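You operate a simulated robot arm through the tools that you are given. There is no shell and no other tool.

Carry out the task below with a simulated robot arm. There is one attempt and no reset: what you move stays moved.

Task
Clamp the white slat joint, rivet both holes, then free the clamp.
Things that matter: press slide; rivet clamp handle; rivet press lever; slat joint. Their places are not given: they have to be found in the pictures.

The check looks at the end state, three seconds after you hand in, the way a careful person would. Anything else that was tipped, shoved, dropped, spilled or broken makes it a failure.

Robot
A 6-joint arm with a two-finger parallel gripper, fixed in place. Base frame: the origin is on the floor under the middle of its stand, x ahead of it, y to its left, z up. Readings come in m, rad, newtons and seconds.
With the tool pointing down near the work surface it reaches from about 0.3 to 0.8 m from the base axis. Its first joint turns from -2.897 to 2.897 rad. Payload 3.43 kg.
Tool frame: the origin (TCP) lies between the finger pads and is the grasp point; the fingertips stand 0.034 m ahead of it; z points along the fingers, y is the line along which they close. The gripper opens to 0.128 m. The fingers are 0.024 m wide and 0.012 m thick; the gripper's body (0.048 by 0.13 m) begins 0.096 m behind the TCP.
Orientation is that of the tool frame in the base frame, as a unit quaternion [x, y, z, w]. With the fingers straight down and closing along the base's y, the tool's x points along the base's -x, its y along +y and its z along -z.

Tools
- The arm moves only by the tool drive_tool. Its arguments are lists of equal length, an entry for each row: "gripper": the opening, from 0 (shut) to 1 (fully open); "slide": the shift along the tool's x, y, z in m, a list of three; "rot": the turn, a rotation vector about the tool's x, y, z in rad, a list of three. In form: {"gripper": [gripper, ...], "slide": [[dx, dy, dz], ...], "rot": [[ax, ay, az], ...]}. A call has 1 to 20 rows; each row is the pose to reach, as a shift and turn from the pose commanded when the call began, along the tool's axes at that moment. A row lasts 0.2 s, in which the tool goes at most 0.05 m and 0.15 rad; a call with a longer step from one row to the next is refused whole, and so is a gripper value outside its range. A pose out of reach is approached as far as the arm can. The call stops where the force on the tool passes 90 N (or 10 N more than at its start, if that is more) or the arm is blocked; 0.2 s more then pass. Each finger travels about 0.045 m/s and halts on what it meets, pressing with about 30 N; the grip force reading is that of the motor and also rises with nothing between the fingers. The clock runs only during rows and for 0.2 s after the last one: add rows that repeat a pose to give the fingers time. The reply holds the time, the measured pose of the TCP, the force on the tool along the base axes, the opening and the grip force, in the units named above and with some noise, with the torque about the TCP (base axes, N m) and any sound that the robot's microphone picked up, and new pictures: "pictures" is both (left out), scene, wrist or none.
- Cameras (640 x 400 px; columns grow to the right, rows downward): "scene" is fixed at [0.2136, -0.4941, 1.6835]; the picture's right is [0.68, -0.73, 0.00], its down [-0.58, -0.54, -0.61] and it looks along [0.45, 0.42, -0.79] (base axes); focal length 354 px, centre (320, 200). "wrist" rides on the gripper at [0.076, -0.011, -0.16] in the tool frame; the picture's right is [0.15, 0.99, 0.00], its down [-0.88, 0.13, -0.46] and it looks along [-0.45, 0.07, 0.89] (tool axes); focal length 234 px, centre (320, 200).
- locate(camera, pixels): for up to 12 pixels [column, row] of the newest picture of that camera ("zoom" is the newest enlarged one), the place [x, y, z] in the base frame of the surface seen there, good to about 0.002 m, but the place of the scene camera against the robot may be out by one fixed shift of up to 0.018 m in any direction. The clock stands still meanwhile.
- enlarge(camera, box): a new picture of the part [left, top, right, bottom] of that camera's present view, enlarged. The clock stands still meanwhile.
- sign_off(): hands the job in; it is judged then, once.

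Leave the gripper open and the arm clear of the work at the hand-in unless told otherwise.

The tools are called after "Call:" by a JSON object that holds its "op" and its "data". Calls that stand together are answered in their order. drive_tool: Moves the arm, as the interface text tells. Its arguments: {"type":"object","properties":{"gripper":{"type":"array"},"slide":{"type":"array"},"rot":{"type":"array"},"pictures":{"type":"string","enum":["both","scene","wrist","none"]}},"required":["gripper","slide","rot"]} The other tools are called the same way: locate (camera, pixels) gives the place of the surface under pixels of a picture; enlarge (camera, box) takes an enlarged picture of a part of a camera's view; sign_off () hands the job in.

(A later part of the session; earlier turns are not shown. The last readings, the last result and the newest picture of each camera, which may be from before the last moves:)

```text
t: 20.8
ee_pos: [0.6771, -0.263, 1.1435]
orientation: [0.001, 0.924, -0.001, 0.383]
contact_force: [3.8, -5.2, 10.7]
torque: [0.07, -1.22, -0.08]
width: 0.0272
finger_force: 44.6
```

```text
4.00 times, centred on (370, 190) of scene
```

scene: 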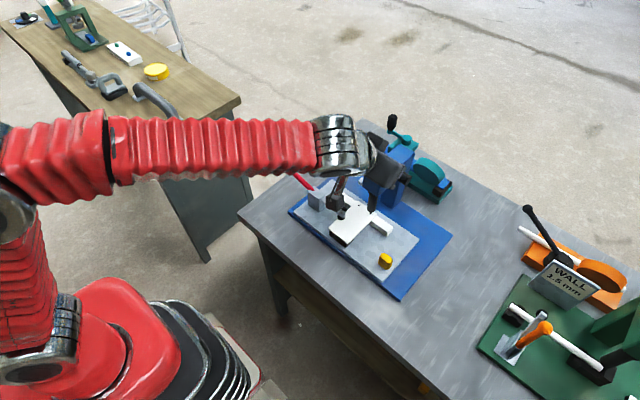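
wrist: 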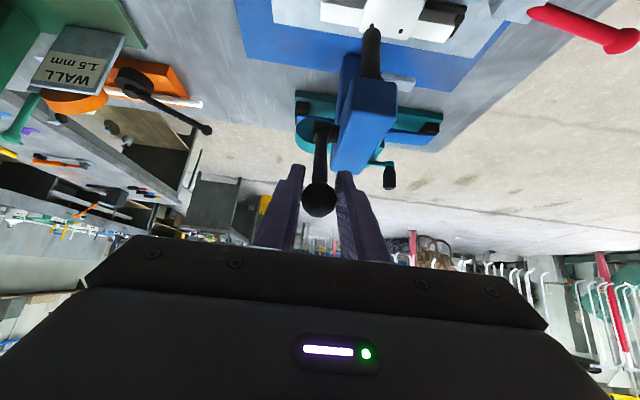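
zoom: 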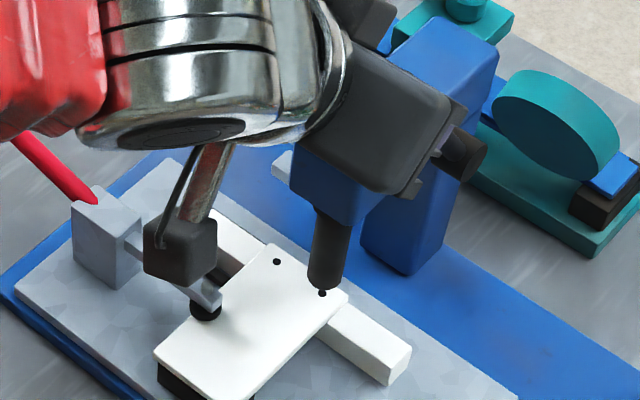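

The ram is coming down, and a small rivet tip shows right over hole 1 (about 323,292 in the zoom). I'll continue the arc toward 70°, watching force and sound.

Call:
{"op": "drive_tool", "data": {"gripper": [0.15, 0.15, 0.15, 0.15, 0.15, 0.15], "slide": [[0.0133, 0, -0.0006], [0.0266, 0, 0.0], [0.0397, 0, 0.0017], [0.0527, 0, 0.0046], [0.0653, 0, 0.0086], [0.0776, 0, 0.0137]], "rot": [[0, 0, 0], [0, 0, 0], [0, 0, 0], [0, 0, 0], [0, 0, 0], [0, 0, 0]]}}

Call:
{"op": "enlarge", "data": {"camera": "scene", "box": [320, 140, 420, 240]}}

```text
t: 22.2
ee_pos: [0.6319, -0.2629, 1.0787]
orientation: [-0.002, 0.924, 0.001, 0.382]
contact_force: [-7.2, 1.5, 12.8]
torque: [0.05, -1.1, 0.02]
width: 0.0277
finger_force: 44.8
```

scene: 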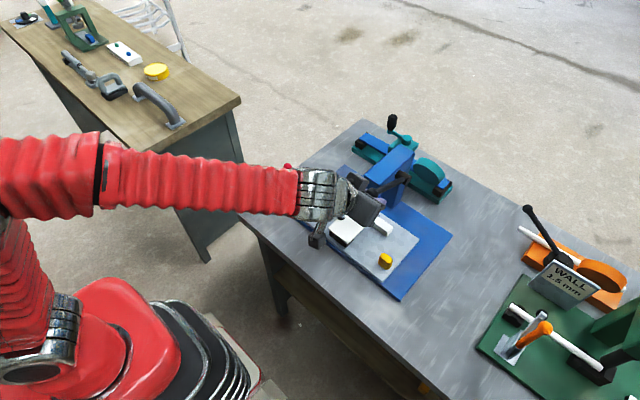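
wrist: 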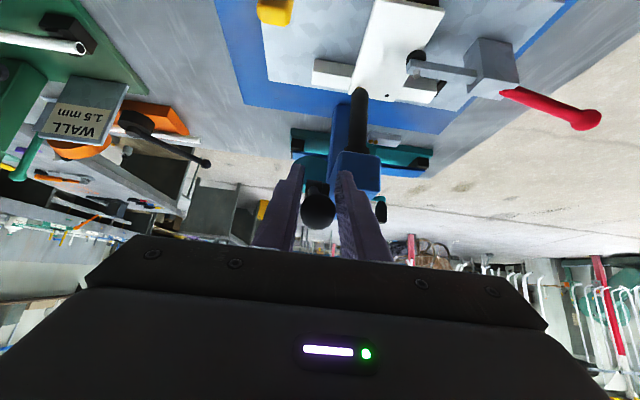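

```text
4.00 times, centred on (370, 190) of scene
```

zoom: 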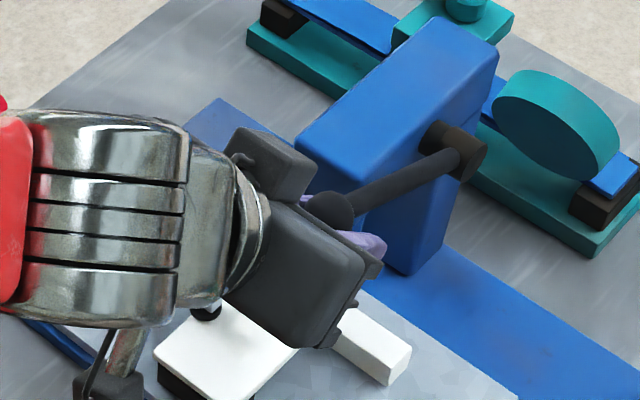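

Forces are still low. I'll look at the ram and plate in the wrist view (about 358,95).

Call:
{"op": "enlarge", "data": {"camera": "wrist", "box": [310, 40, 430, 160]}}

```text
3.33 times, centred on (370, 100) of wrist
```

zoom: 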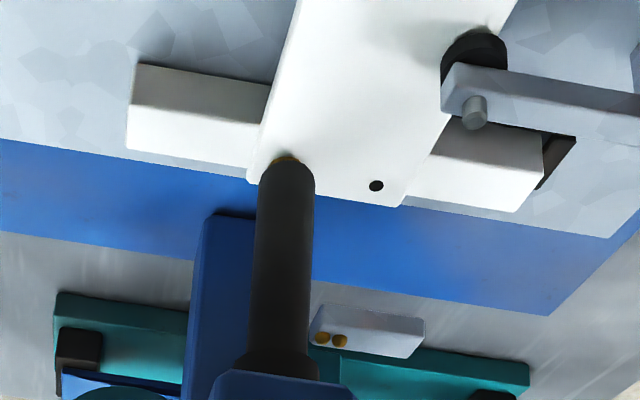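

The brass rivet is under the ram at hole 1, almost seated, and the magazine now shows two rivets. I'll keep pulling in small steps to about 85°.

Call:
{"op": "drive_tool", "data": {"gripper": [0.15, 0.15, 0.15, 0.15, 0.15, 0.15], "slide": [[0.0059, 0, 0.0031], [0.0118, 0, 0.0062], [0.0175, 0, 0.0097], [0.0231, 0, 0.0133], [0.0284, 0, 0.0173], [0.0336, 0, 0.0214]], "rot": [[0, 0, 0], [0, 0, 0], [0, 0, 0], [0, 0, 0], [0, 0, 0], [0, 0, 0]]}}

Call:
{"op": "enlarge", "data": {"camera": "wrist", "box": [310, 40, 430, 160]}}

```text
t: 23.6
ee_pos: [0.6239, -0.2629, 1.0384]
orientation: [-0.001, 0.924, 0.001, 0.382]
contact_force: [-0.1, -1.1, 0.3]
torque: [-0.02, 0.04, -0.01]
width: 0.0192
finger_force: 0.0
```

scene: 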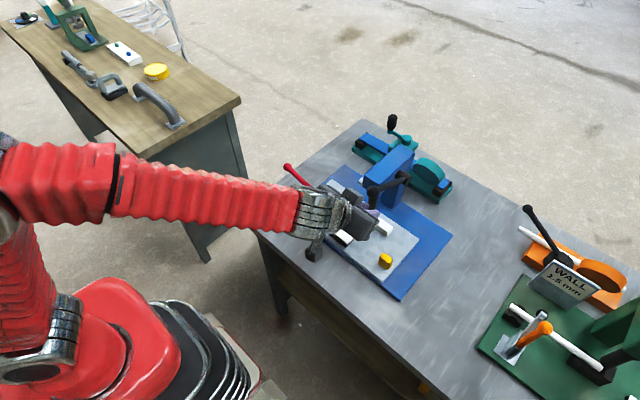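
wrist: 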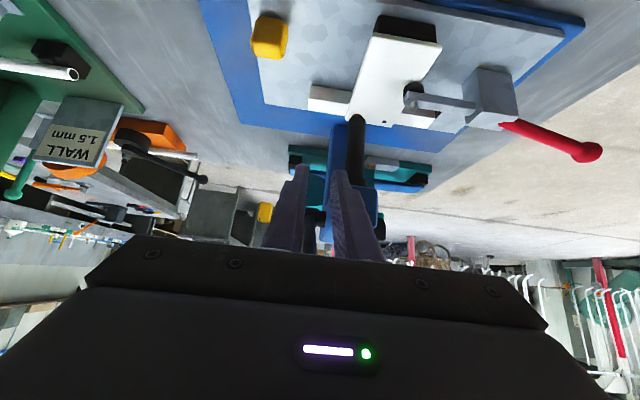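

```text
3.33 times, centred on (370, 100) of wrist
```

zoom: 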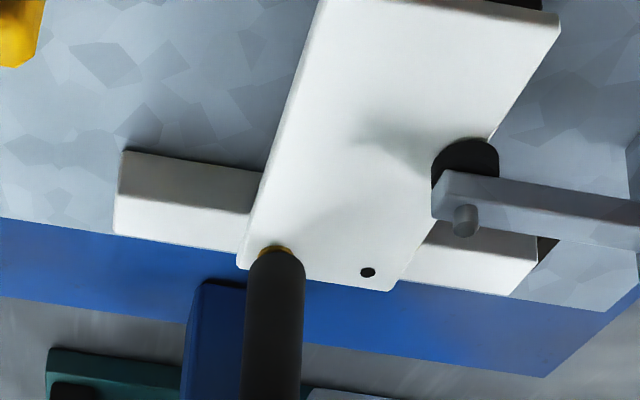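

The ball slipped out of the pads (width 0.019, zero force) because the lever met real resistance near 73°. I'll check where the lever is now.

Call:
{"op": "enlarge", "data": {"camera": "scene", "box": [330, 150, 420, 230]}}

```text
5.00 times, centred on (375, 190) of scene
```

zoom: 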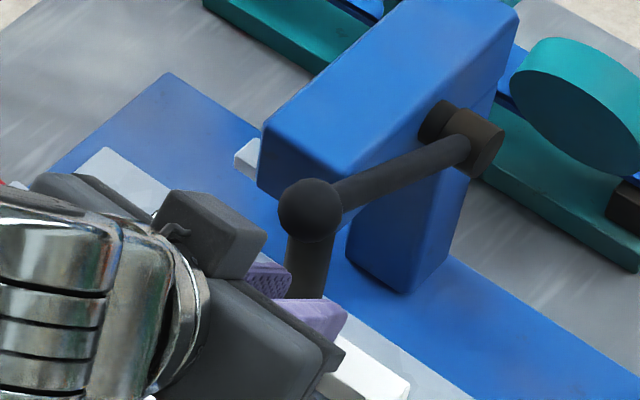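

Call:
{"op": "locate", "data": {"camera": "zoom", "pixels": [[309, 210], [309, 190], [380, 185], [430, 160], [490, 140], [320, 290], [270, 275], [320, 320]]}}

```text
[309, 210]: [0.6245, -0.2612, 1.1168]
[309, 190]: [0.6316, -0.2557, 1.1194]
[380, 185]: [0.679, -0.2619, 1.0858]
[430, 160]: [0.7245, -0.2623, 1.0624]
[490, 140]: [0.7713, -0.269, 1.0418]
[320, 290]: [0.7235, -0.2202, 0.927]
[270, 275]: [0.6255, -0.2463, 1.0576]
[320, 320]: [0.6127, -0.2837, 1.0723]
```

The lever ball is now at about (0.639, -0.263, 1.096), roughly 64° from vertical, and it stays there. I'll look closely at the ram tip in the wrist view to see whether the ram is fully down.

Call:
{"op": "enlarge", "data": {"camera": "wrist", "box": [335, 90, 405, 140]}}

```text
8.00 times, centred on (370, 115) of wrist
```

zoom: 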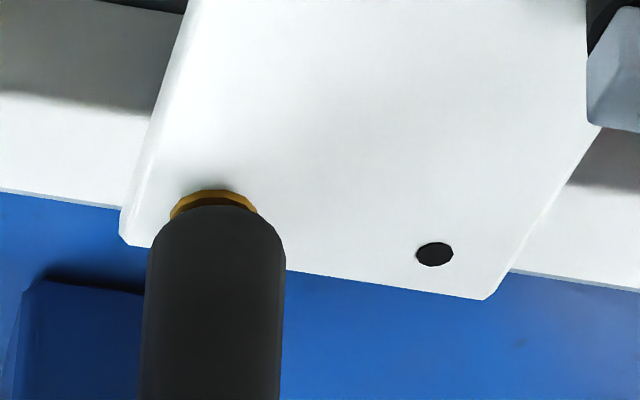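

Call:
{"op": "locate", "data": {"camera": "zoom", "pixels": [[213, 196], [213, 180], [213, 212], [213, 225], [435, 254], [213, 300], [150, 300], [280, 300]]}}

```text
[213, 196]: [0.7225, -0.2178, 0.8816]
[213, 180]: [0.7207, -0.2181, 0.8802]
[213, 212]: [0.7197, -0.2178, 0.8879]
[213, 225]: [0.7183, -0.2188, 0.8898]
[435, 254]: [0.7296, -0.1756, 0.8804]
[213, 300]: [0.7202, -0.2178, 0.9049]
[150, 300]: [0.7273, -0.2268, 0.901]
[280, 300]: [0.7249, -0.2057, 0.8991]
```

The ram bottom is at z ≈ 0.888, still several mm above the plate top (0.880), so the rivet is not fully set and needs more force than the pad friction gave. I'll back out from under the lever, set the tool vertical, and press down on the ball from above with nearly closed fingertips. First comes the retreat along the fingers and the re-orientation to about (0.56, -0.263, 1.20).

Call:
{"op": "drive_tool", "data": {"gripper": [0.15, 0.15, 0.15, 0.15, 0.1, 0.0625, 0.0625, 0.0625, 0.0625, 0.0625], "slide": [[0, 0, -0.04], [0, 0, -0.08], [0, 0, -0.12], [0, 0, -0.15], [-0.012, 0, -0.152], [-0.024, 0, -0.154], [-0.036, 0, -0.156], [-0.048, 0, -0.157], [-0.06, 0, -0.158], [-0.0691, 0, -0.1594]], "rot": [[0, 0, 0], [0, 0, 0], [0, 0, 0], [0, 0, 0], [0, 0.131, 0], [0, 0.262, 0], [0, 0.393, 0], [0, 0.524, 0], [0, 0.655, 0], [0, 0.785, 0]]}}

Call:
{"op": "enlarge", "data": {"camera": "scene", "box": [330, 140, 430, 230]}}

```text
t: 25.8
ee_pos: [0.5593, -0.2615, 1.2011]
orientation: [0.0, 1.0, -0.001, -0.001]
contact_force: [-0.1, 0.2, -0.2]
torque: [0.0, -0.05, 0.01]
width: 0.008
finger_force: 0.2
```

scene: 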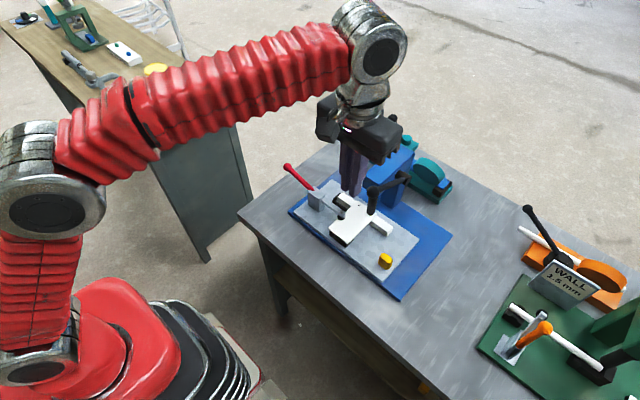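
wrist: 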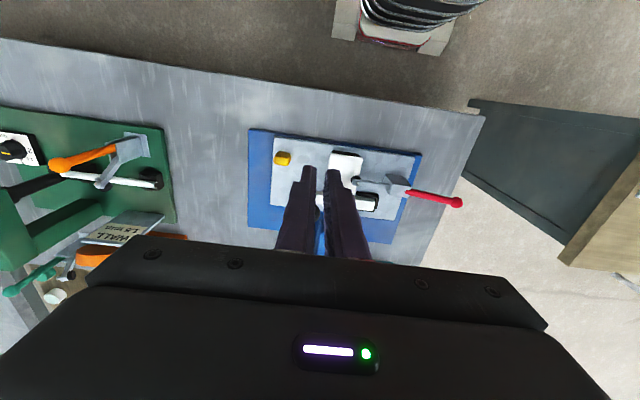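

```text
4.44 times, centred on (380, 185) of scene
```

zoom: 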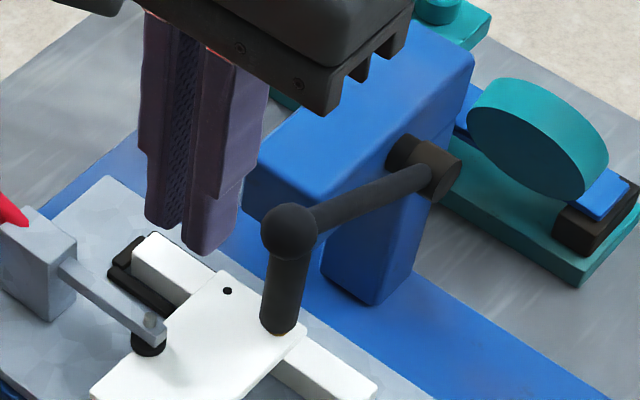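

The lever has stayed put. I'll re-measure the ball (zoom 290,232) before pressing.

Call:
{"op": "locate", "data": {"camera": "zoom", "pixels": [[290, 232], [290, 215], [290, 250], [340, 205], [400, 180], [280, 330], [262, 325], [297, 320]]}}

```text
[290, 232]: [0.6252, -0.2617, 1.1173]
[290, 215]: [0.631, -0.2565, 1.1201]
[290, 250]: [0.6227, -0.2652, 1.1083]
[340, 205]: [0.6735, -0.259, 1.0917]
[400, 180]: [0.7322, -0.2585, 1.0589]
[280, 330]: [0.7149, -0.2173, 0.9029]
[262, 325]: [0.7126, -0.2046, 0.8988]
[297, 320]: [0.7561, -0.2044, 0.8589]
```

The ball centre is confirmed at about (0.640, -0.2634, 1.096). I'll move over it and press down along the lever's arc in small steps.

Call:
{"op": "drive_tool", "data": {"gripper": [0.0625, 0.0625, 0.0625, 0.0625, 0.0625, 0.0625, 0.0625, 0.0625], "slide": [[-0.03, -0.001, 0.015], [-0.06, -0.002, 0.03], [-0.081, -0.002, 0.041], [-0.081, -0.002, 0.05], [-0.081, -0.002, 0.059], [-0.0793, -0.002, 0.0625], [-0.0776, -0.002, 0.066], [-0.0745, -0.002, 0.0735]], "rot": [[0, 0, 0], [0, 0, 0], [0, 0, 0], [0, 0, 0], [0, 0, 0], [0, 0, 0], [0, 0, 0], [0, 0, 0]]}}

Call:
{"op": "enlarge", "data": {"camera": "scene", "box": [330, 140, 430, 230]}}

```text
t: 27.6
ee_pos: [0.6365, -0.2632, 1.1338]
orientation: [0.0, 1.0, -0.003, 0.006]
contact_force: [9.6, 2.5, 50.5]
torque: [0.22, -0.35, -0.14]
width: 0.0092
finger_force: 1.2
```

scene: 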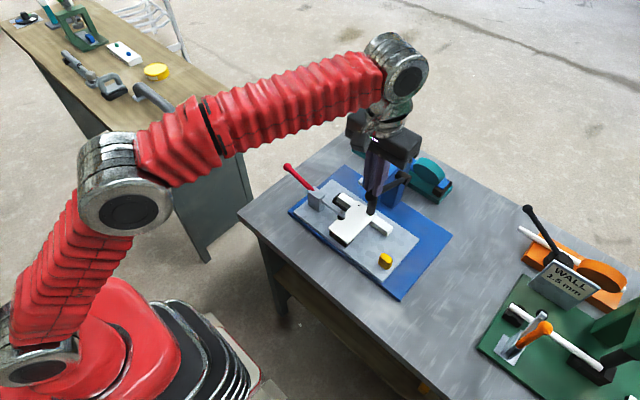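
wrist: 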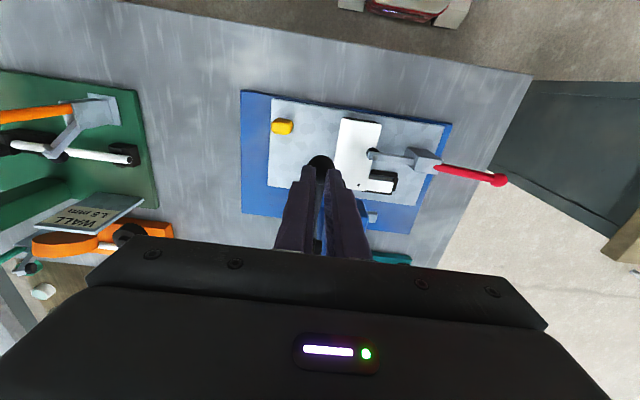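

```text
4.44 times, centred on (380, 185) of scene
```

zoom: 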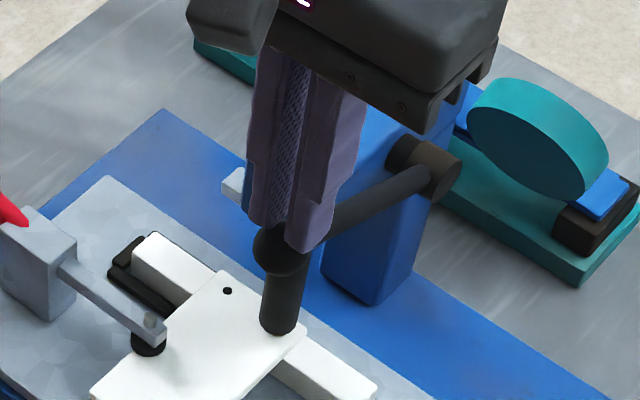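

I have contact with 50 N, and the lever has moved to about 66°. I'll keep pressing down in small steps.

Call:
{"op": "drive_tool", "data": {"gripper": [0.0625, 0.0625, 0.0625, 0.0625, 0.0625, 0.0625], "slide": [[0.001, 0, 0.002], [0.0015, 0, 0.004], [0.002, 0, 0.006], [0.0025, 0, 0.008], [0.0025, 0, 0.008], [0.0025, 0, 0.008]], "rot": [[0, 0, 0], [0, 0, 0], [0, 0, 0], [0, 0, 0], [0, 0, 0], [0, 0, 0]]}}

Call:
{"op": "enlarge", "data": {"camera": "scene", "box": [330, 140, 430, 230]}}

```text
t: 29.0
ee_pos: [0.6319, -0.2625, 1.1284]
orientation: [-0.001, 1.0, -0.002, 0.008]
contact_force: [4.8, 22.2, 72.4]
torque: [0.98, -0.1, 0.34]
width: 0.021
finger_force: 44.5
```

scene: 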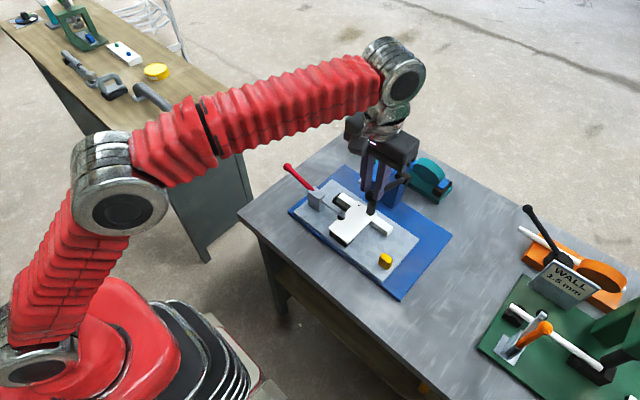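
wrist: 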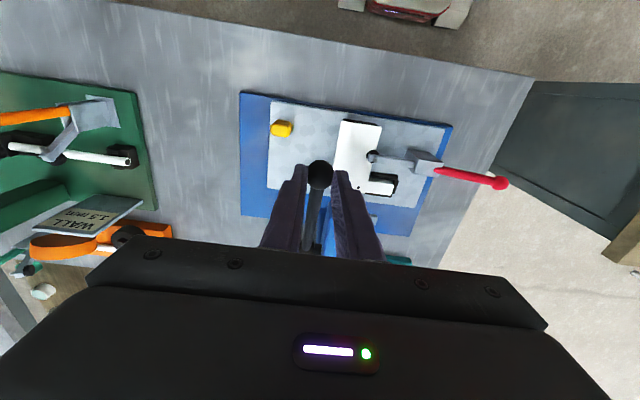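

```text
4.44 times, centred on (380, 185) of scene
```

zoom: 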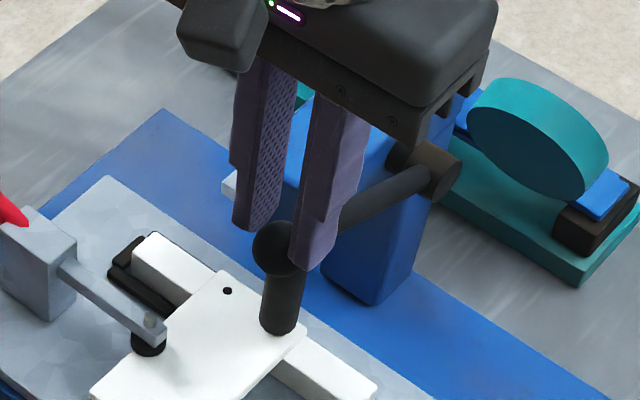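

The ball is wedging the fingers apart (width 0.021) at 72 N. I'll check whether the ram is now fully down on the rivet.

Call:
{"op": "locate", "data": {"camera": "zoom", "pixels": [[272, 245], [268, 260], [278, 332], [278, 326], [262, 320], [270, 345], [300, 330]]}}

Call:
{"op": "enlarge", "data": {"camera": "scene", "box": [375, 195, 405, 225]}}

Call:
{"op": "enlarge", "data": {"camera": "scene", "box": [355, 195, 385, 225]}}

```text
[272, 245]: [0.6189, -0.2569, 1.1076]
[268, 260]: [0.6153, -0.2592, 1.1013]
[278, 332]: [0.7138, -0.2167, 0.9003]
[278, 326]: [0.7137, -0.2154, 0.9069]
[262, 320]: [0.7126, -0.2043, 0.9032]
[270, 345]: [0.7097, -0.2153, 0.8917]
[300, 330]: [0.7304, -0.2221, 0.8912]
```

```text
13.33 times, centred on (390, 210) of scene
```

zoom: 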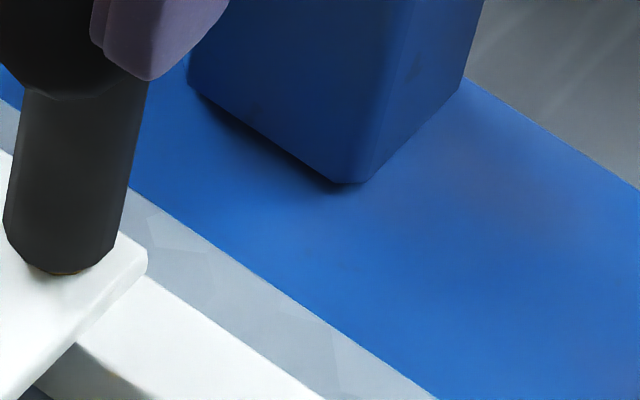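

```text
13.33 times, centred on (370, 210) of scene
```

zoom: 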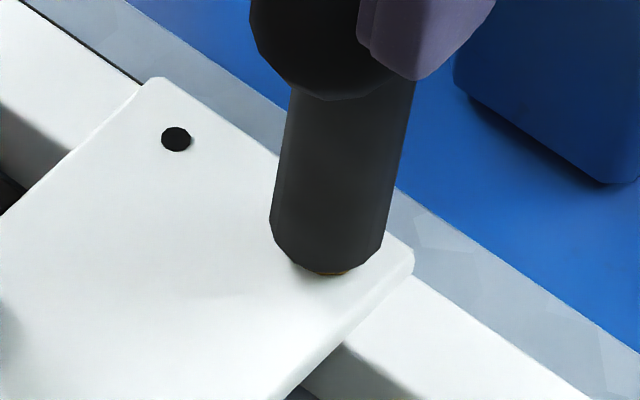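

Call:
{"op": "locate", "data": {"camera": "zoom", "pixels": [[325, 264], [330, 273], [325, 285], [300, 280], [176, 138], [340, 200], [275, 215], [382, 235]]}}

```text
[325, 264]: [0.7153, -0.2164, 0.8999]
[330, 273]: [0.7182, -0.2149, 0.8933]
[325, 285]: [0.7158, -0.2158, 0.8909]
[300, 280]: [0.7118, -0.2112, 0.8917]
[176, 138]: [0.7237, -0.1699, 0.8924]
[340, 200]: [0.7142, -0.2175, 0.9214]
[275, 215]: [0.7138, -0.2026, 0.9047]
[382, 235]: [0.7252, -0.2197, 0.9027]
```

The ram has come down further but a brass sliver still shows below it, so I want one firm press with fully closed, flat fingertips. I'll lift 3 cm, close fully, re-centre over the ball (x ≈ 0.636) and press down again.

Call:
{"op": "drive_tool", "data": {"gripper": [0.1, 0.1, 0.0, 0.0, 0.0, 0.0, 0.0, 0.0, 0.0, 0.0], "slide": [[0, 0, -0.015], [-0.0045, 0, -0.03], [-0.0045, 0, -0.03], [-0.0045, 0, -0.03], [-0.0045, 0, -0.02], [-0.0045, 0, -0.015], [-0.0045, 0, -0.012], [-0.0045, 0, -0.01], [-0.004, 0, -0.008], [-0.0035, 0, -0.006]], "rot": [[0, 0, 0], [0, 0, 0], [0, 0, 0], [0, 0, 0], [0, 0, 0], [0, 0, 0], [0, 0, 0], [0, 0, 0], [0, 0, 0], [0, 0, 0]]}}

Call:
{"op": "enlarge", "data": {"camera": "scene", "box": [330, 140, 430, 230]}}

```text
t: 31.2
ee_pos: [0.6369, -0.2648, 1.1342]
orientation: [-0.001, 1.0, -0.004, 0.009]
contact_force: [17.0, 1.2, 66.4]
torque: [0.1, -0.4, -0.31]
width: 0.0001
finger_force: 30.3
```

scene: 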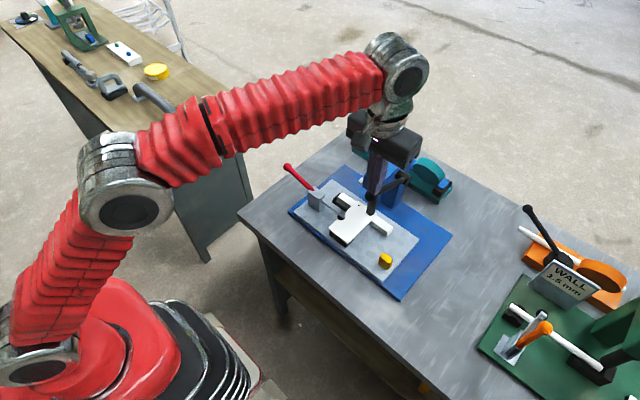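
wrist: 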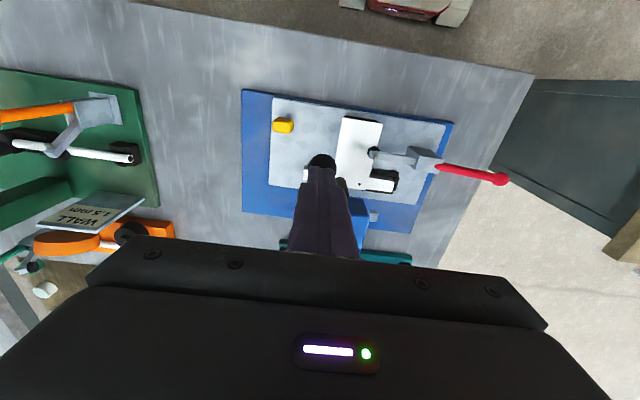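

```text
4.44 times, centred on (380, 185) of scene
```

zoom: 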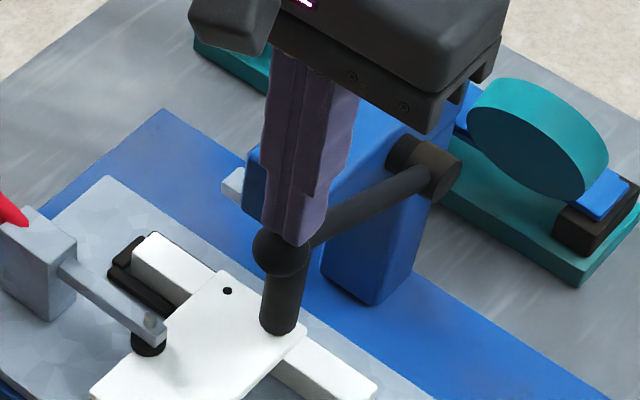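

The ball height (about 1.087) is the same at 50 N and 66 N, which suggests the lever's end stop. One more small press to about 85 N will confirm it.

Call:
{"op": "drive_tool", "data": {"gripper": [0, 0, 0, 0], "slide": [[0.0005, 0, 0.001], [0.0008, 0, 0.002], [0.0008, 0, 0.002], [0.0008, 0, 0.002]], "rot": [[0, 0, 0], [0, 0, 0], [0, 0, 0], [0, 0, 0]]}}

Call:
{"op": "enlarge", "data": {"camera": "scene", "box": [355, 195, 385, 225]}}

```text
t: 32.2
ee_pos: [0.6354, -0.2639, 1.1325]
orientation: [-0.001, 1.0, -0.005, 0.008]
contact_force: [22.9, -0.8, 74.4]
torque: [0.09, -0.57, 0.04]
width: 0.0
finger_force: 30.3
```

scene: 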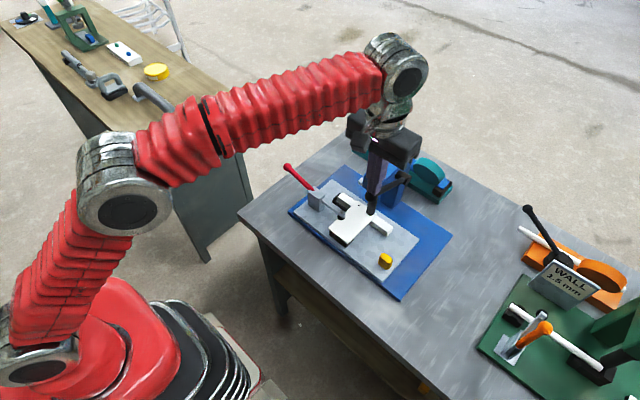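
wrist: 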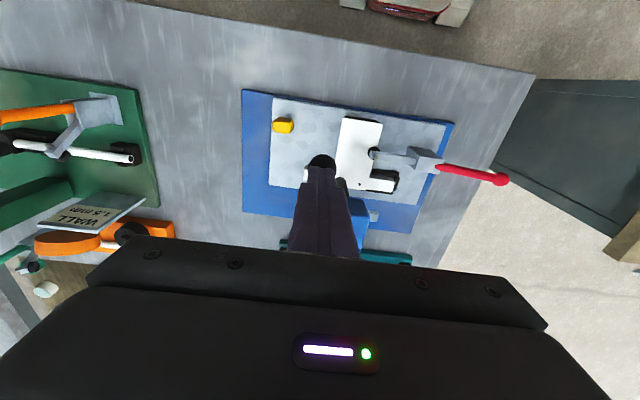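

```text
13.33 times, centred on (370, 210) of scene
```

zoom: 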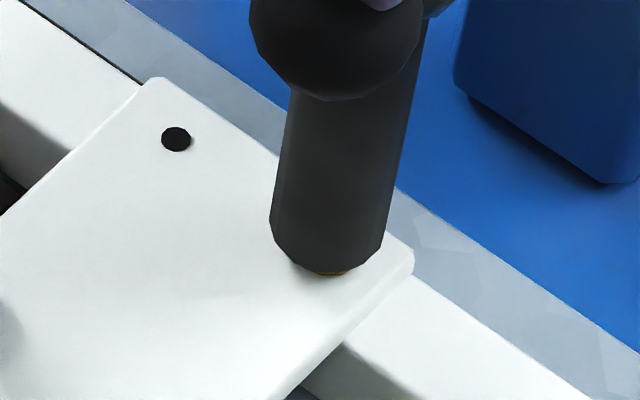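

The picture is identical at 74 N, so the lever is at its hard stop and rivet 1 is pressed in. Now I'll lift off, tilt the tool back 45°, and stand off behind the ball, which also shows whether the lever springs back.

Call:
{"op": "drive_tool", "data": {"gripper": [0, 0, 0.1, 0.2, 0.3, 0.4, 0.5, 0.5, 0.5], "slide": [[0.01, 0, -0.04], [0.04, 0, -0.06], [0.074, 0, -0.0664], [0.075, 0, -0.063], [0.076, 0, -0.06], [0.077, 0, -0.057], [0.078, 0, -0.054], [0.08, 0, -0.051], [0.082, 0, -0.0484]], "rot": [[0, 0, 0], [0, 0, 0], [0, 0, 0], [0, -0.131, 0], [0, -0.262, 0], [0, -0.393, 0], [0, -0.524, 0], [0, -0.655, 0], [0, -0.785, 0]]}}

Call:
{"op": "enlarge", "data": {"camera": "scene", "box": [330, 140, 430, 230]}}

```text
t: 34.2
ee_pos: [0.5544, -0.266, 1.1731]
orientation: [0.0, 0.924, 0.0, 0.383]
contact_force: [-1.2, -0.4, -0.2]
torque: [0.0, 0.03, 0.01]
width: 0.0639
finger_force: 0.1
```

scene: 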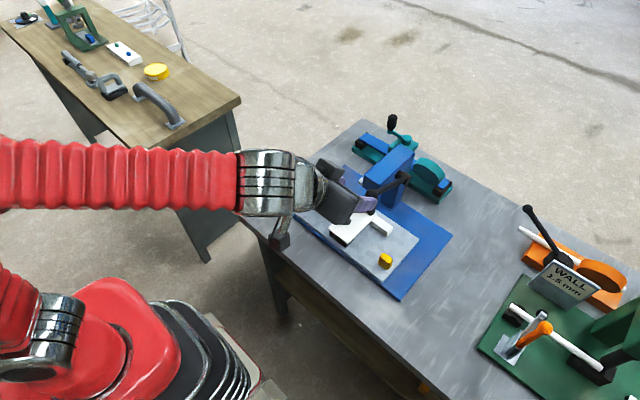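
wrist: 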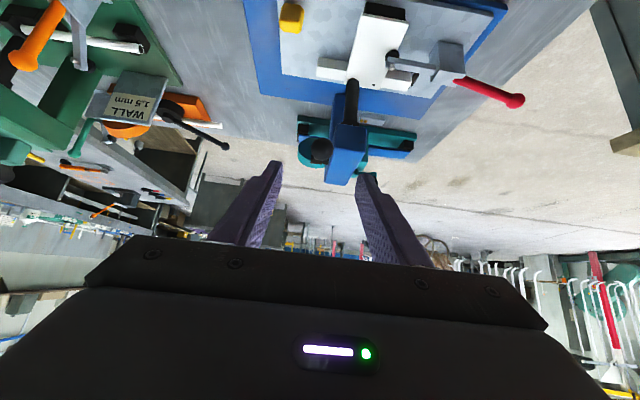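

```text
4.44 times, centred on (380, 185) of scene
```

zoom: 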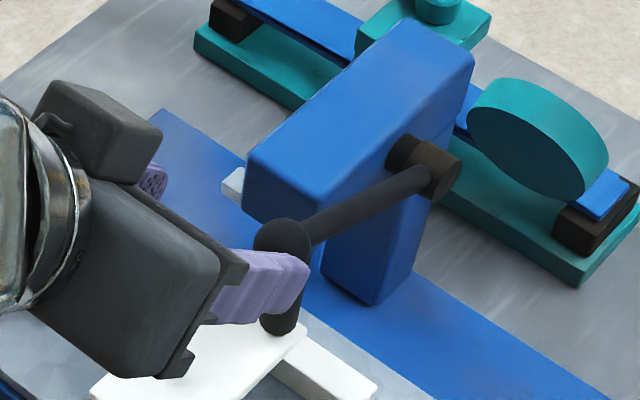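

The lever stays down with no spring return. I'll locate the ball in the wrist view (about 320,150).

Call:
{"op": "locate", "data": {"camera": "wrist", "pixels": [[321, 150], [319, 160], [313, 150], [352, 90], [353, 130]]}}

Call:
{"op": "enlarge", "data": {"camera": "wrist", "box": [280, 60, 400, 190]}}

```text
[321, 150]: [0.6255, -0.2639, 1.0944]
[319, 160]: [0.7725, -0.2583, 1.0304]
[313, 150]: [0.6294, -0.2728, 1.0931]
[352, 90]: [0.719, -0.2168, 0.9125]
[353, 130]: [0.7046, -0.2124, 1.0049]
```

```text
3.08 times, centred on (340, 125) of wrist
```

zoom: 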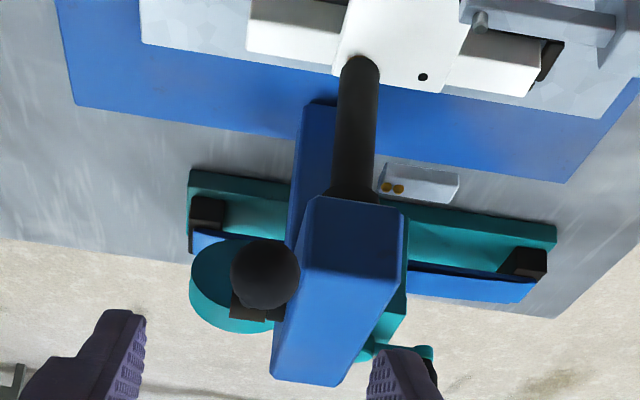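

The ball centre is at (0.637, -0.263, 1.088). I'll advance 0.119 m along the fingers and close on it.

Call:
{"op": "drive_tool", "data": {"gripper": [0.5, 0.5, 0.5, 0.5, 0.35, 0.2, 0.15, 0.15, 0.15], "slide": [[0.002, 0.0027, 0.03], [0.002, 0.0027, 0.06], [0.002, 0.0027, 0.09], [0.002, 0.0027, 0.119], [0.002, 0.0027, 0.119], [0.002, 0.0027, 0.119], [0.002, 0.0027, 0.119], [0.002, 0.0027, 0.119], [0.002, 0.0027, 0.119]], "rot": [[0, 0, 0], [0, 0, 0], [0, 0, 0], [0, 0, 0], [0, 0, 0], [0, 0, 0], [0, 0, 0], [0, 0, 0], [0, 0, 0]]}}

```text
t: 36.2
ee_pos: [0.6382, -0.2621, 1.0874]
orientation: [0.0, 0.924, -0.001, 0.382]
contact_force: [2.0, -0.7, 0.1]
torque: [0.01, -0.02, 0.02]
width: 0.0268
finger_force: 45.1
```

scene: 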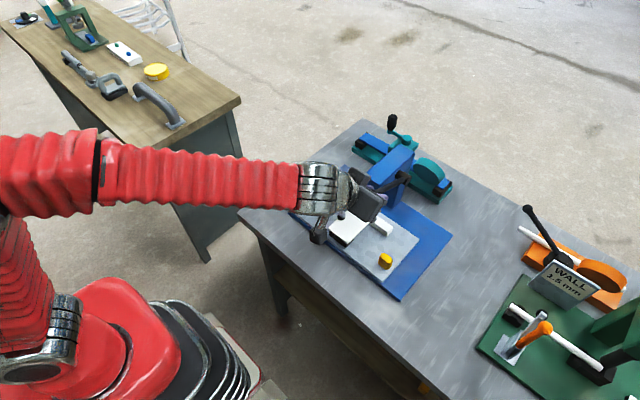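
wrist: 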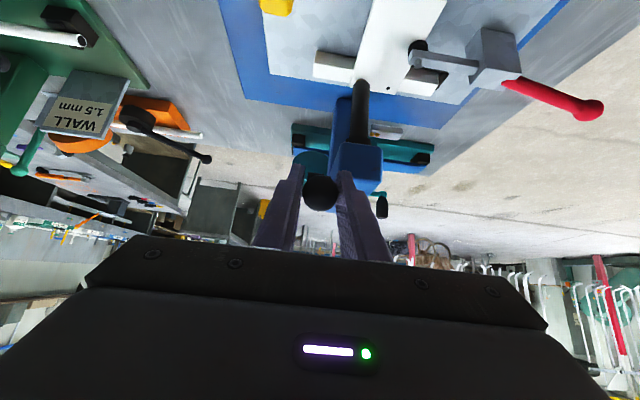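

The ball is gripped at its centre. I'll raise the lever back along the same arc to about 20° from vertical.

Call:
{"op": "drive_tool", "data": {"gripper": [0.15, 0.15, 0.15, 0.15, 0.15, 0.15, 0.15, 0.15, 0.15, 0.15], "slide": [[-0.008, 0, -0.0028], [-0.0162, 0, -0.0053], [-0.0292, 0, -0.008], [-0.0423, 0, -0.0099], [-0.0556, 0, -0.0103], [-0.0689, 0, -0.0099], [-0.082, 0, -0.008], [-0.095, 0, -0.0052], [-0.1075, 0, -0.001], [-0.1185, 0, 0.0035]], "rot": [[0, 0, 0], [0, 0, 0], [0, 0, 0], [0, 0, 0], [0, 0, 0], [0, 0, 0], [0, 0, 0], [0, 0, 0], [0, 0, 0], [0, 0, 0]]}}

Call:
{"op": "enlarge", "data": {"camera": "scene", "box": [335, 170, 405, 230]}}

```text
t: 38.4
ee_pos: [0.723, -0.2583, 1.1674]
orientation: [-0.001, 0.924, 0.001, 0.383]
contact_force: [0.1, -2.2, 3.8]
torque: [-0.02, 0.02, 0.09]
width: 0.0208
finger_force: 1.2
```

scene: 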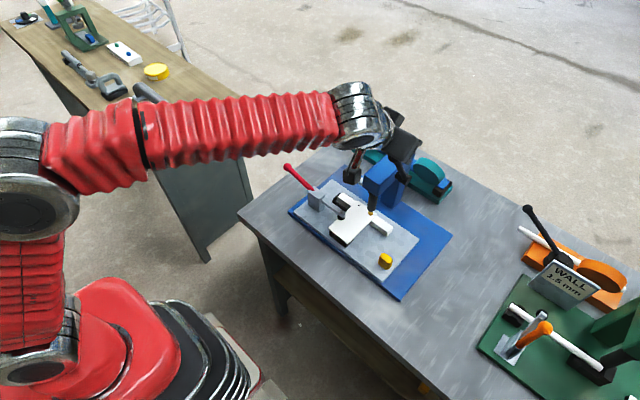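
wrist: 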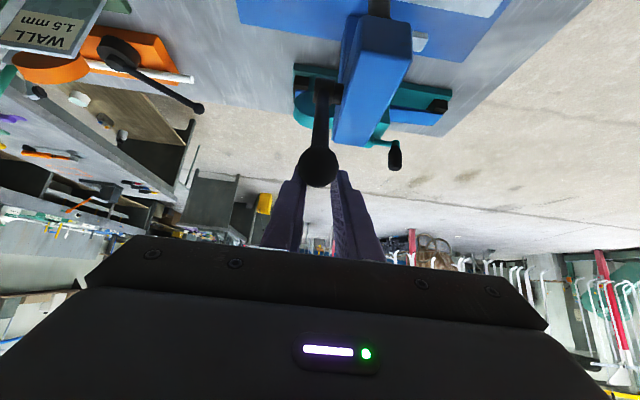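

```text
6.67 times, centred on (370, 200) of scene
```

zoom: 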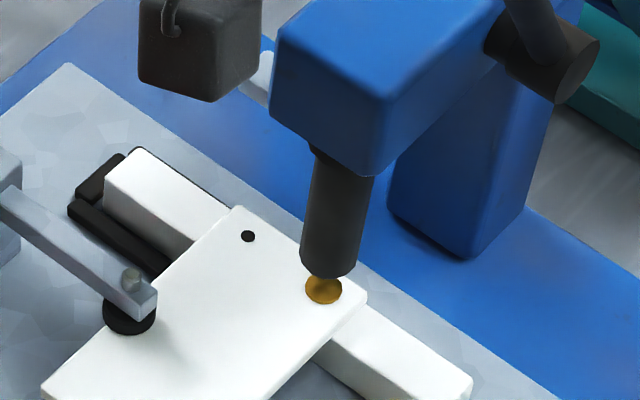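

Rivet 1 is set: a brass head sits flat in hole 1. The ball slipped toward the fingertips near the end (width 0.021), so I'll check whether the lever is fully back up.

Call:
{"op": "locate", "data": {"camera": "zoom", "pixels": [[330, 268], [332, 230], [323, 290], [248, 236], [305, 250], [360, 250]]}}

Call:
{"op": "locate", "data": {"camera": "wrist", "pixels": [[318, 168], [319, 140], [322, 110]]}}

Call:
{"op": "enlarge", "data": {"camera": "wrist", "box": [260, 60, 380, 200]}}

```text
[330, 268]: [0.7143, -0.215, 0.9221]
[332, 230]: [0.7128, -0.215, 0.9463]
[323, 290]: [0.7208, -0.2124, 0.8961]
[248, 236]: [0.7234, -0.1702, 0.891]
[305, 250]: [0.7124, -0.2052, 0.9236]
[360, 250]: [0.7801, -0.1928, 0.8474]
```

```text
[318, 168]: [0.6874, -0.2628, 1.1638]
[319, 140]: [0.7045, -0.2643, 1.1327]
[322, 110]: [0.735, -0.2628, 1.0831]
```

```text
2.86 times, centred on (320, 130) of wrist
```

zoom: 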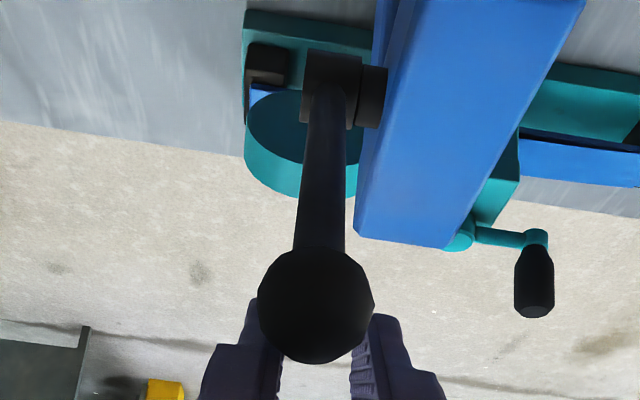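

The ball is at about (0.700, -0.262, 1.158), so the lever is near 30° rather than the original 20°. I'll open, re-centre on the ball and close again.

Call:
{"op": "drive_tool", "data": {"gripper": [0.3, 0.5, 0.5, 0.5, 0.35, 0.2, 0.15, 0.15, 0.15], "slide": [[0, 0, 0], [0, 0, 0], [0.012, -0.002, -0.005], [0.0232, -0.003, -0.0099], [0.0232, -0.003, -0.0099], [0.0232, -0.003, -0.0099], [0.0232, -0.003, -0.0099], [0.0232, -0.003, -0.0099], [0.0232, -0.003, -0.0099]], "rot": [[0, 0, 0], [0, 0, 0], [0, 0, 0], [0, 0, 0], [0, 0, 0], [0, 0, 0], [0, 0, 0], [0, 0, 0], [0, 0, 0]]}}

Call:
{"op": "enlarge", "data": {"camera": "wrist", "box": [260, 60, 380, 220]}}

```text
t: 40.4
ee_pos: [0.6988, -0.2631, 1.1573]
orientation: [-0.001, 0.924, 0.0, 0.382]
contact_force: [-4.0, 9.4, 0.4]
torque: [0.05, 0.17, -0.01]
width: 0.0271
finger_force: 45.1
```

scene: 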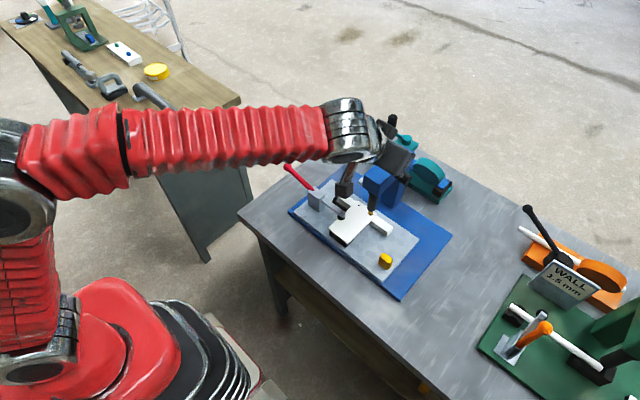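
wrist: 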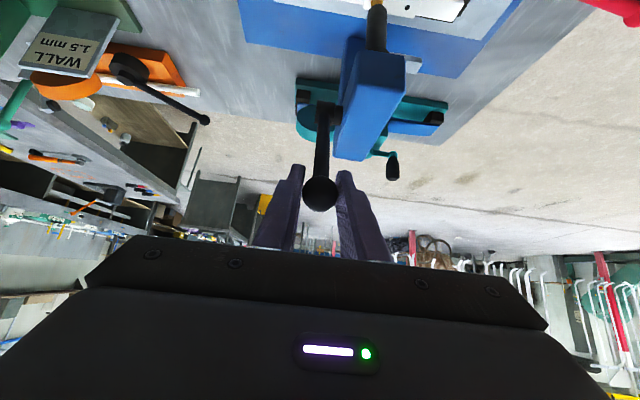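

```text
2.50 times, centred on (320, 140) of wrist
```

zoom: 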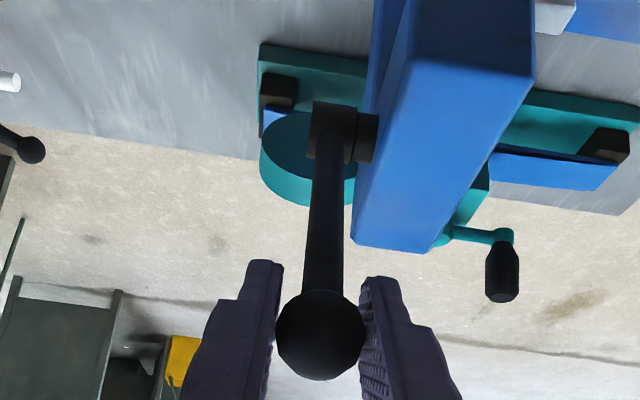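

It is regripped at 30°. I'll raise slowly to about 20° and read the force.

Call:
{"op": "drive_tool", "data": {"gripper": [0.15, 0.15, 0.15, 0.15, 0.15, 0.15], "slide": [[-0.0068, 0, 0.0018], [-0.0138, 0, 0.0043], [-0.0205, 0, 0.0071], [-0.0265, 0, 0.0096], [-0.0271, 0, 0.0099], [-0.0271, 0, 0.0099]], "rot": [[0, 0, 0], [0, 0, 0], [0, 0, 0], [0, 0, 0], [0, 0, 0], [0, 0, 0]]}}

Call:
{"op": "enlarge", "data": {"camera": "scene", "box": [335, 170, 405, 230]}}

```text
t: 41.8
ee_pos: [0.7249, -0.2633, 1.1693]
orientation: [-0.001, 0.924, 0.001, 0.383]
contact_force: [-8.1, 14.9, -9.1]
torque: [0.01, 1.14, -0.03]
width: 0.0272
finger_force: 44.8
```

scene: 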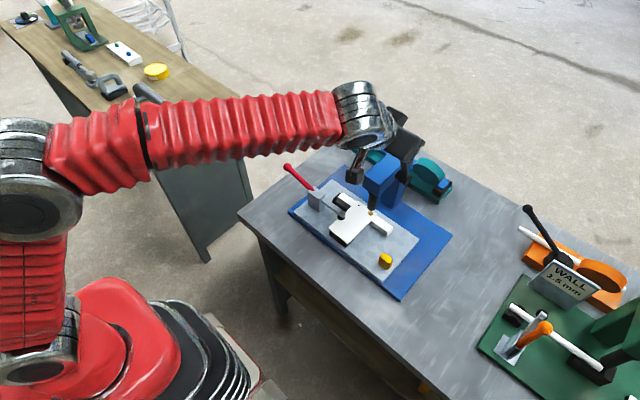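
wrist: 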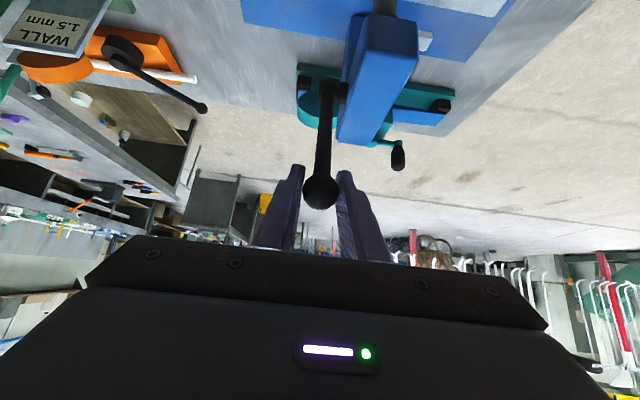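

```text
6.67 times, centred on (370, 200) of scene
```

zoom: 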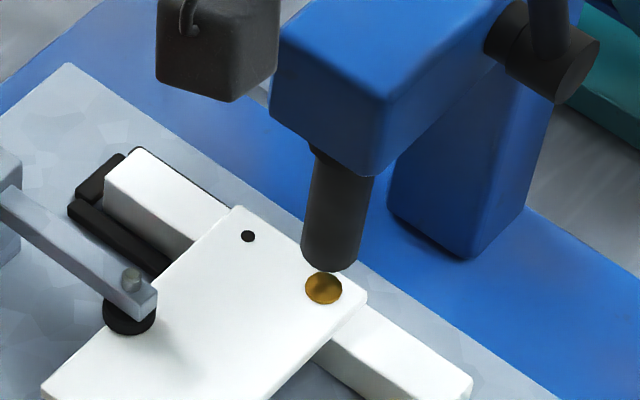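

The lever is fully back at its start, and the set brass rivet is clearly visible. Next I'll release the ball, back out, turn the tool vertical, and move to a viewing spot near the yellow knob of the slide.

Call:
{"op": "drive_tool", "data": {"gripper": [0.3, 0.5, 0.5, 0.5, 0.5, 0.5, 0.6, 0.6, 0.6, 0.6, 0.6, 0.6], "slide": [[0, 0, 0], [0, 0, 0], [0, 0, -0.03], [0, 0, -0.06], [0, 0, -0.09], [0, 0, -0.12], [0.023, -0.009, -0.111], [0.046, -0.018, -0.103], [0.069, -0.026, -0.094], [0.092, -0.035, -0.085], [0.115, -0.044, -0.077], [0.1372, -0.052, -0.0679]], "rot": [[0, 0, 0], [0, 0, 0], [0, 0, 0], [0, 0, 0], [0, 0, 0], [0, 0, 0], [0, 0.131, 0], [0, 0.262, 0], [0, 0.393, 0], [0, 0.524, 0], [0, 0.655, 0], [0, 0.785, 0]]}}

Call:
{"op": "enlarge", "data": {"camera": "wrist", "box": [240, 100, 400, 240]}}

```text
t: 44.4
ee_pos: [0.5818, -0.3175, 1.1214]
orientation: [0.0, 1.0, -0.001, -0.001]
contact_force: [-0.9, 0.7, 0.2]
torque: [-0.02, -0.04, -0.01]
width: 0.077
finger_force: 0.1
```

scene: 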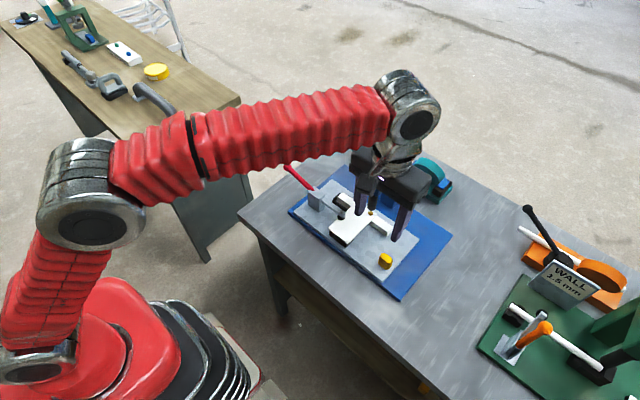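
wrist: 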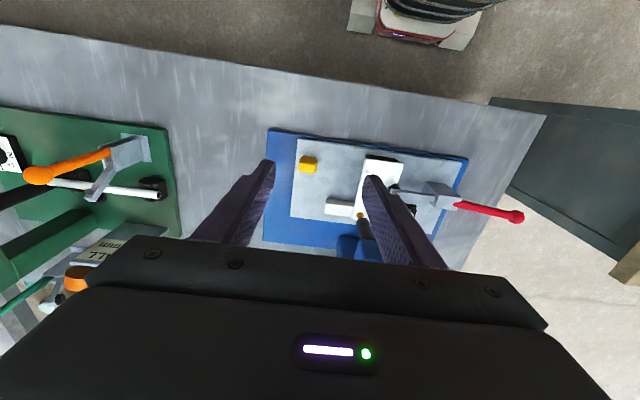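

```text
2.86 times, centred on (320, 170) of wrist
```

zoom: 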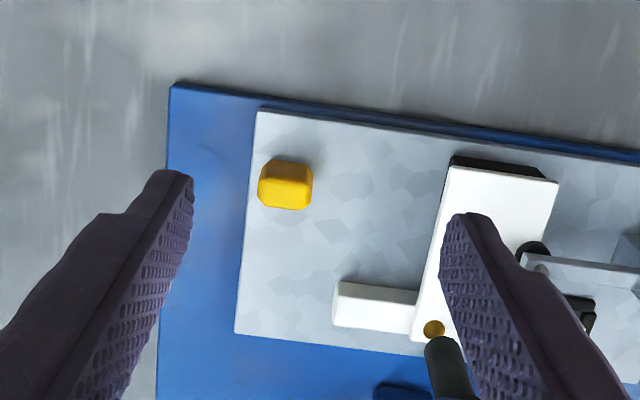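

Now I'll locate the knob (zoom 285,180), rivet 1 and the slide edges.

Call:
{"op": "locate", "data": {"camera": "zoom", "pixels": [[285, 172], [285, 200], [262, 188], [308, 185], [270, 165], [305, 168], [433, 328], [237, 330], [300, 225], [250, 130], [165, 330], [438, 350]]}}

Call:
{"op": "enlarge", "data": {"camera": "scene", "box": [365, 235, 415, 285]}}

```text
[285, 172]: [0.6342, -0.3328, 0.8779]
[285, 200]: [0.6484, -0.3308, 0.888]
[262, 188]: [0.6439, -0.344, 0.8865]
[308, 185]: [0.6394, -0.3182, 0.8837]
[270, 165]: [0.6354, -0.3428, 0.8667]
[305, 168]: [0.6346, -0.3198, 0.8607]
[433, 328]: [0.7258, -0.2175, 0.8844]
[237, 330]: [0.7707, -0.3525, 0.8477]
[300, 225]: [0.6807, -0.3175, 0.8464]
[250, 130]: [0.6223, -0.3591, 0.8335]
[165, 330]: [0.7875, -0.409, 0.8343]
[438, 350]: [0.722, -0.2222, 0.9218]
```

```text
8.00 times, centred on (390, 260) of scene
```

zoom: 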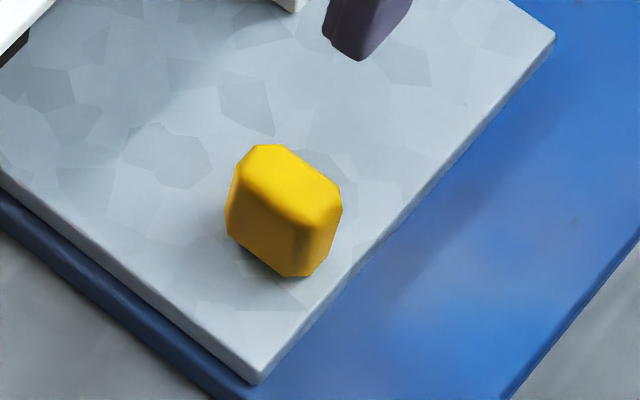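

The knob spans y -0.345 to -0.317 and x ≈ 0.634 to 0.656, with its top at z ≈ 0.889 and the plate at 0.847. I'll descend over it, keeping the fingertips at z ≈ 0.855, and close along y.

Call:
{"op": "drive_tool", "data": {"gripper": [0.6, 0.6, 0.6, 0.6, 0.6, 0.6, 0.6, 0.6, 0.4, 0.25, 0.15, 0.15, 0.15], "slide": [[-0.02, -0.005, 0.04], [-0.042, -0.01, 0.08], [-0.0632, -0.0135, 0.12], [-0.0632, -0.0135, 0.15], [-0.0632, -0.0135, 0.18], [-0.0632, -0.0135, 0.205], [-0.0632, -0.0135, 0.222], [-0.0632, -0.0135, 0.2324], [-0.0632, -0.0135, 0.2324], [-0.0632, -0.0135, 0.2324], [-0.0632, -0.0135, 0.2324], [-0.0632, -0.0135, 0.2324], [-0.0632, -0.0135, 0.2324]], "rot": [[0, 0, 0], [0, 0, 0], [0, 0, 0], [0, 0, 0], [0, 0, 0], [0, 0, 0], [0, 0, 0], [0, 0, 0], [0, 0, 0], [0, 0, 0], [0, 0, 0], [0, 0, 0], [0, 0, 0]]}}

Call:
{"op": "enlarge", "data": {"camera": "scene", "box": [340, 170, 420, 290]}}

```text
t: 47.2
ee_pos: [0.643, -0.3304, 0.8872]
orientation: [0.0, 1.0, 0.0, 0.001]
contact_force: [-0.6, -2.2, -1.3]
torque: [0.07, -0.3, -0.13]
width: 0.0336
finger_force: 44.8
```

scene: 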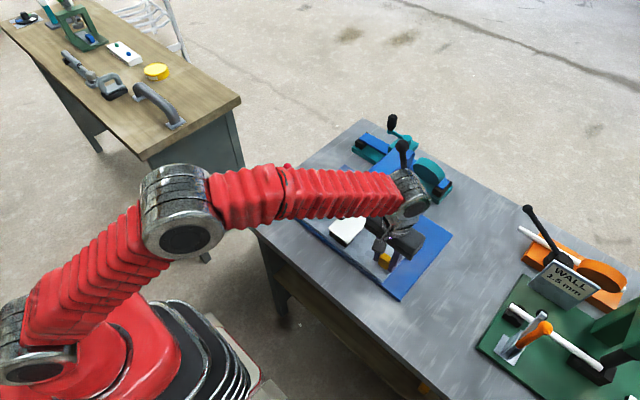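
wrist: 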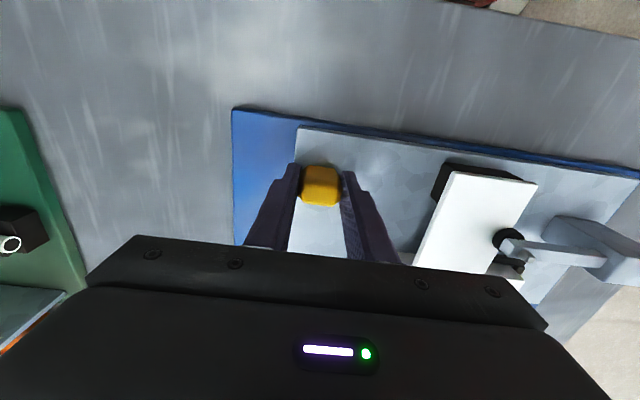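

```text
3.33 times, centred on (380, 230) of scene
```

zoom: 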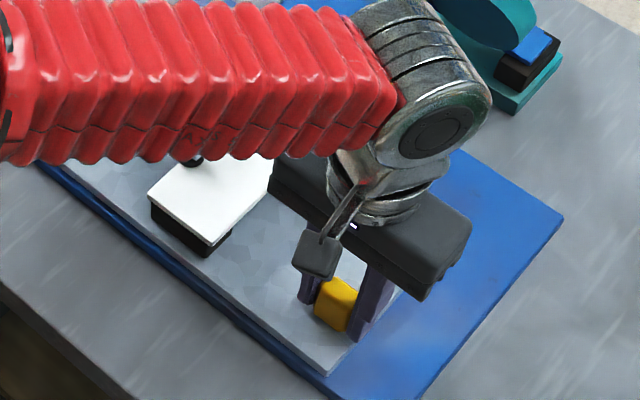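

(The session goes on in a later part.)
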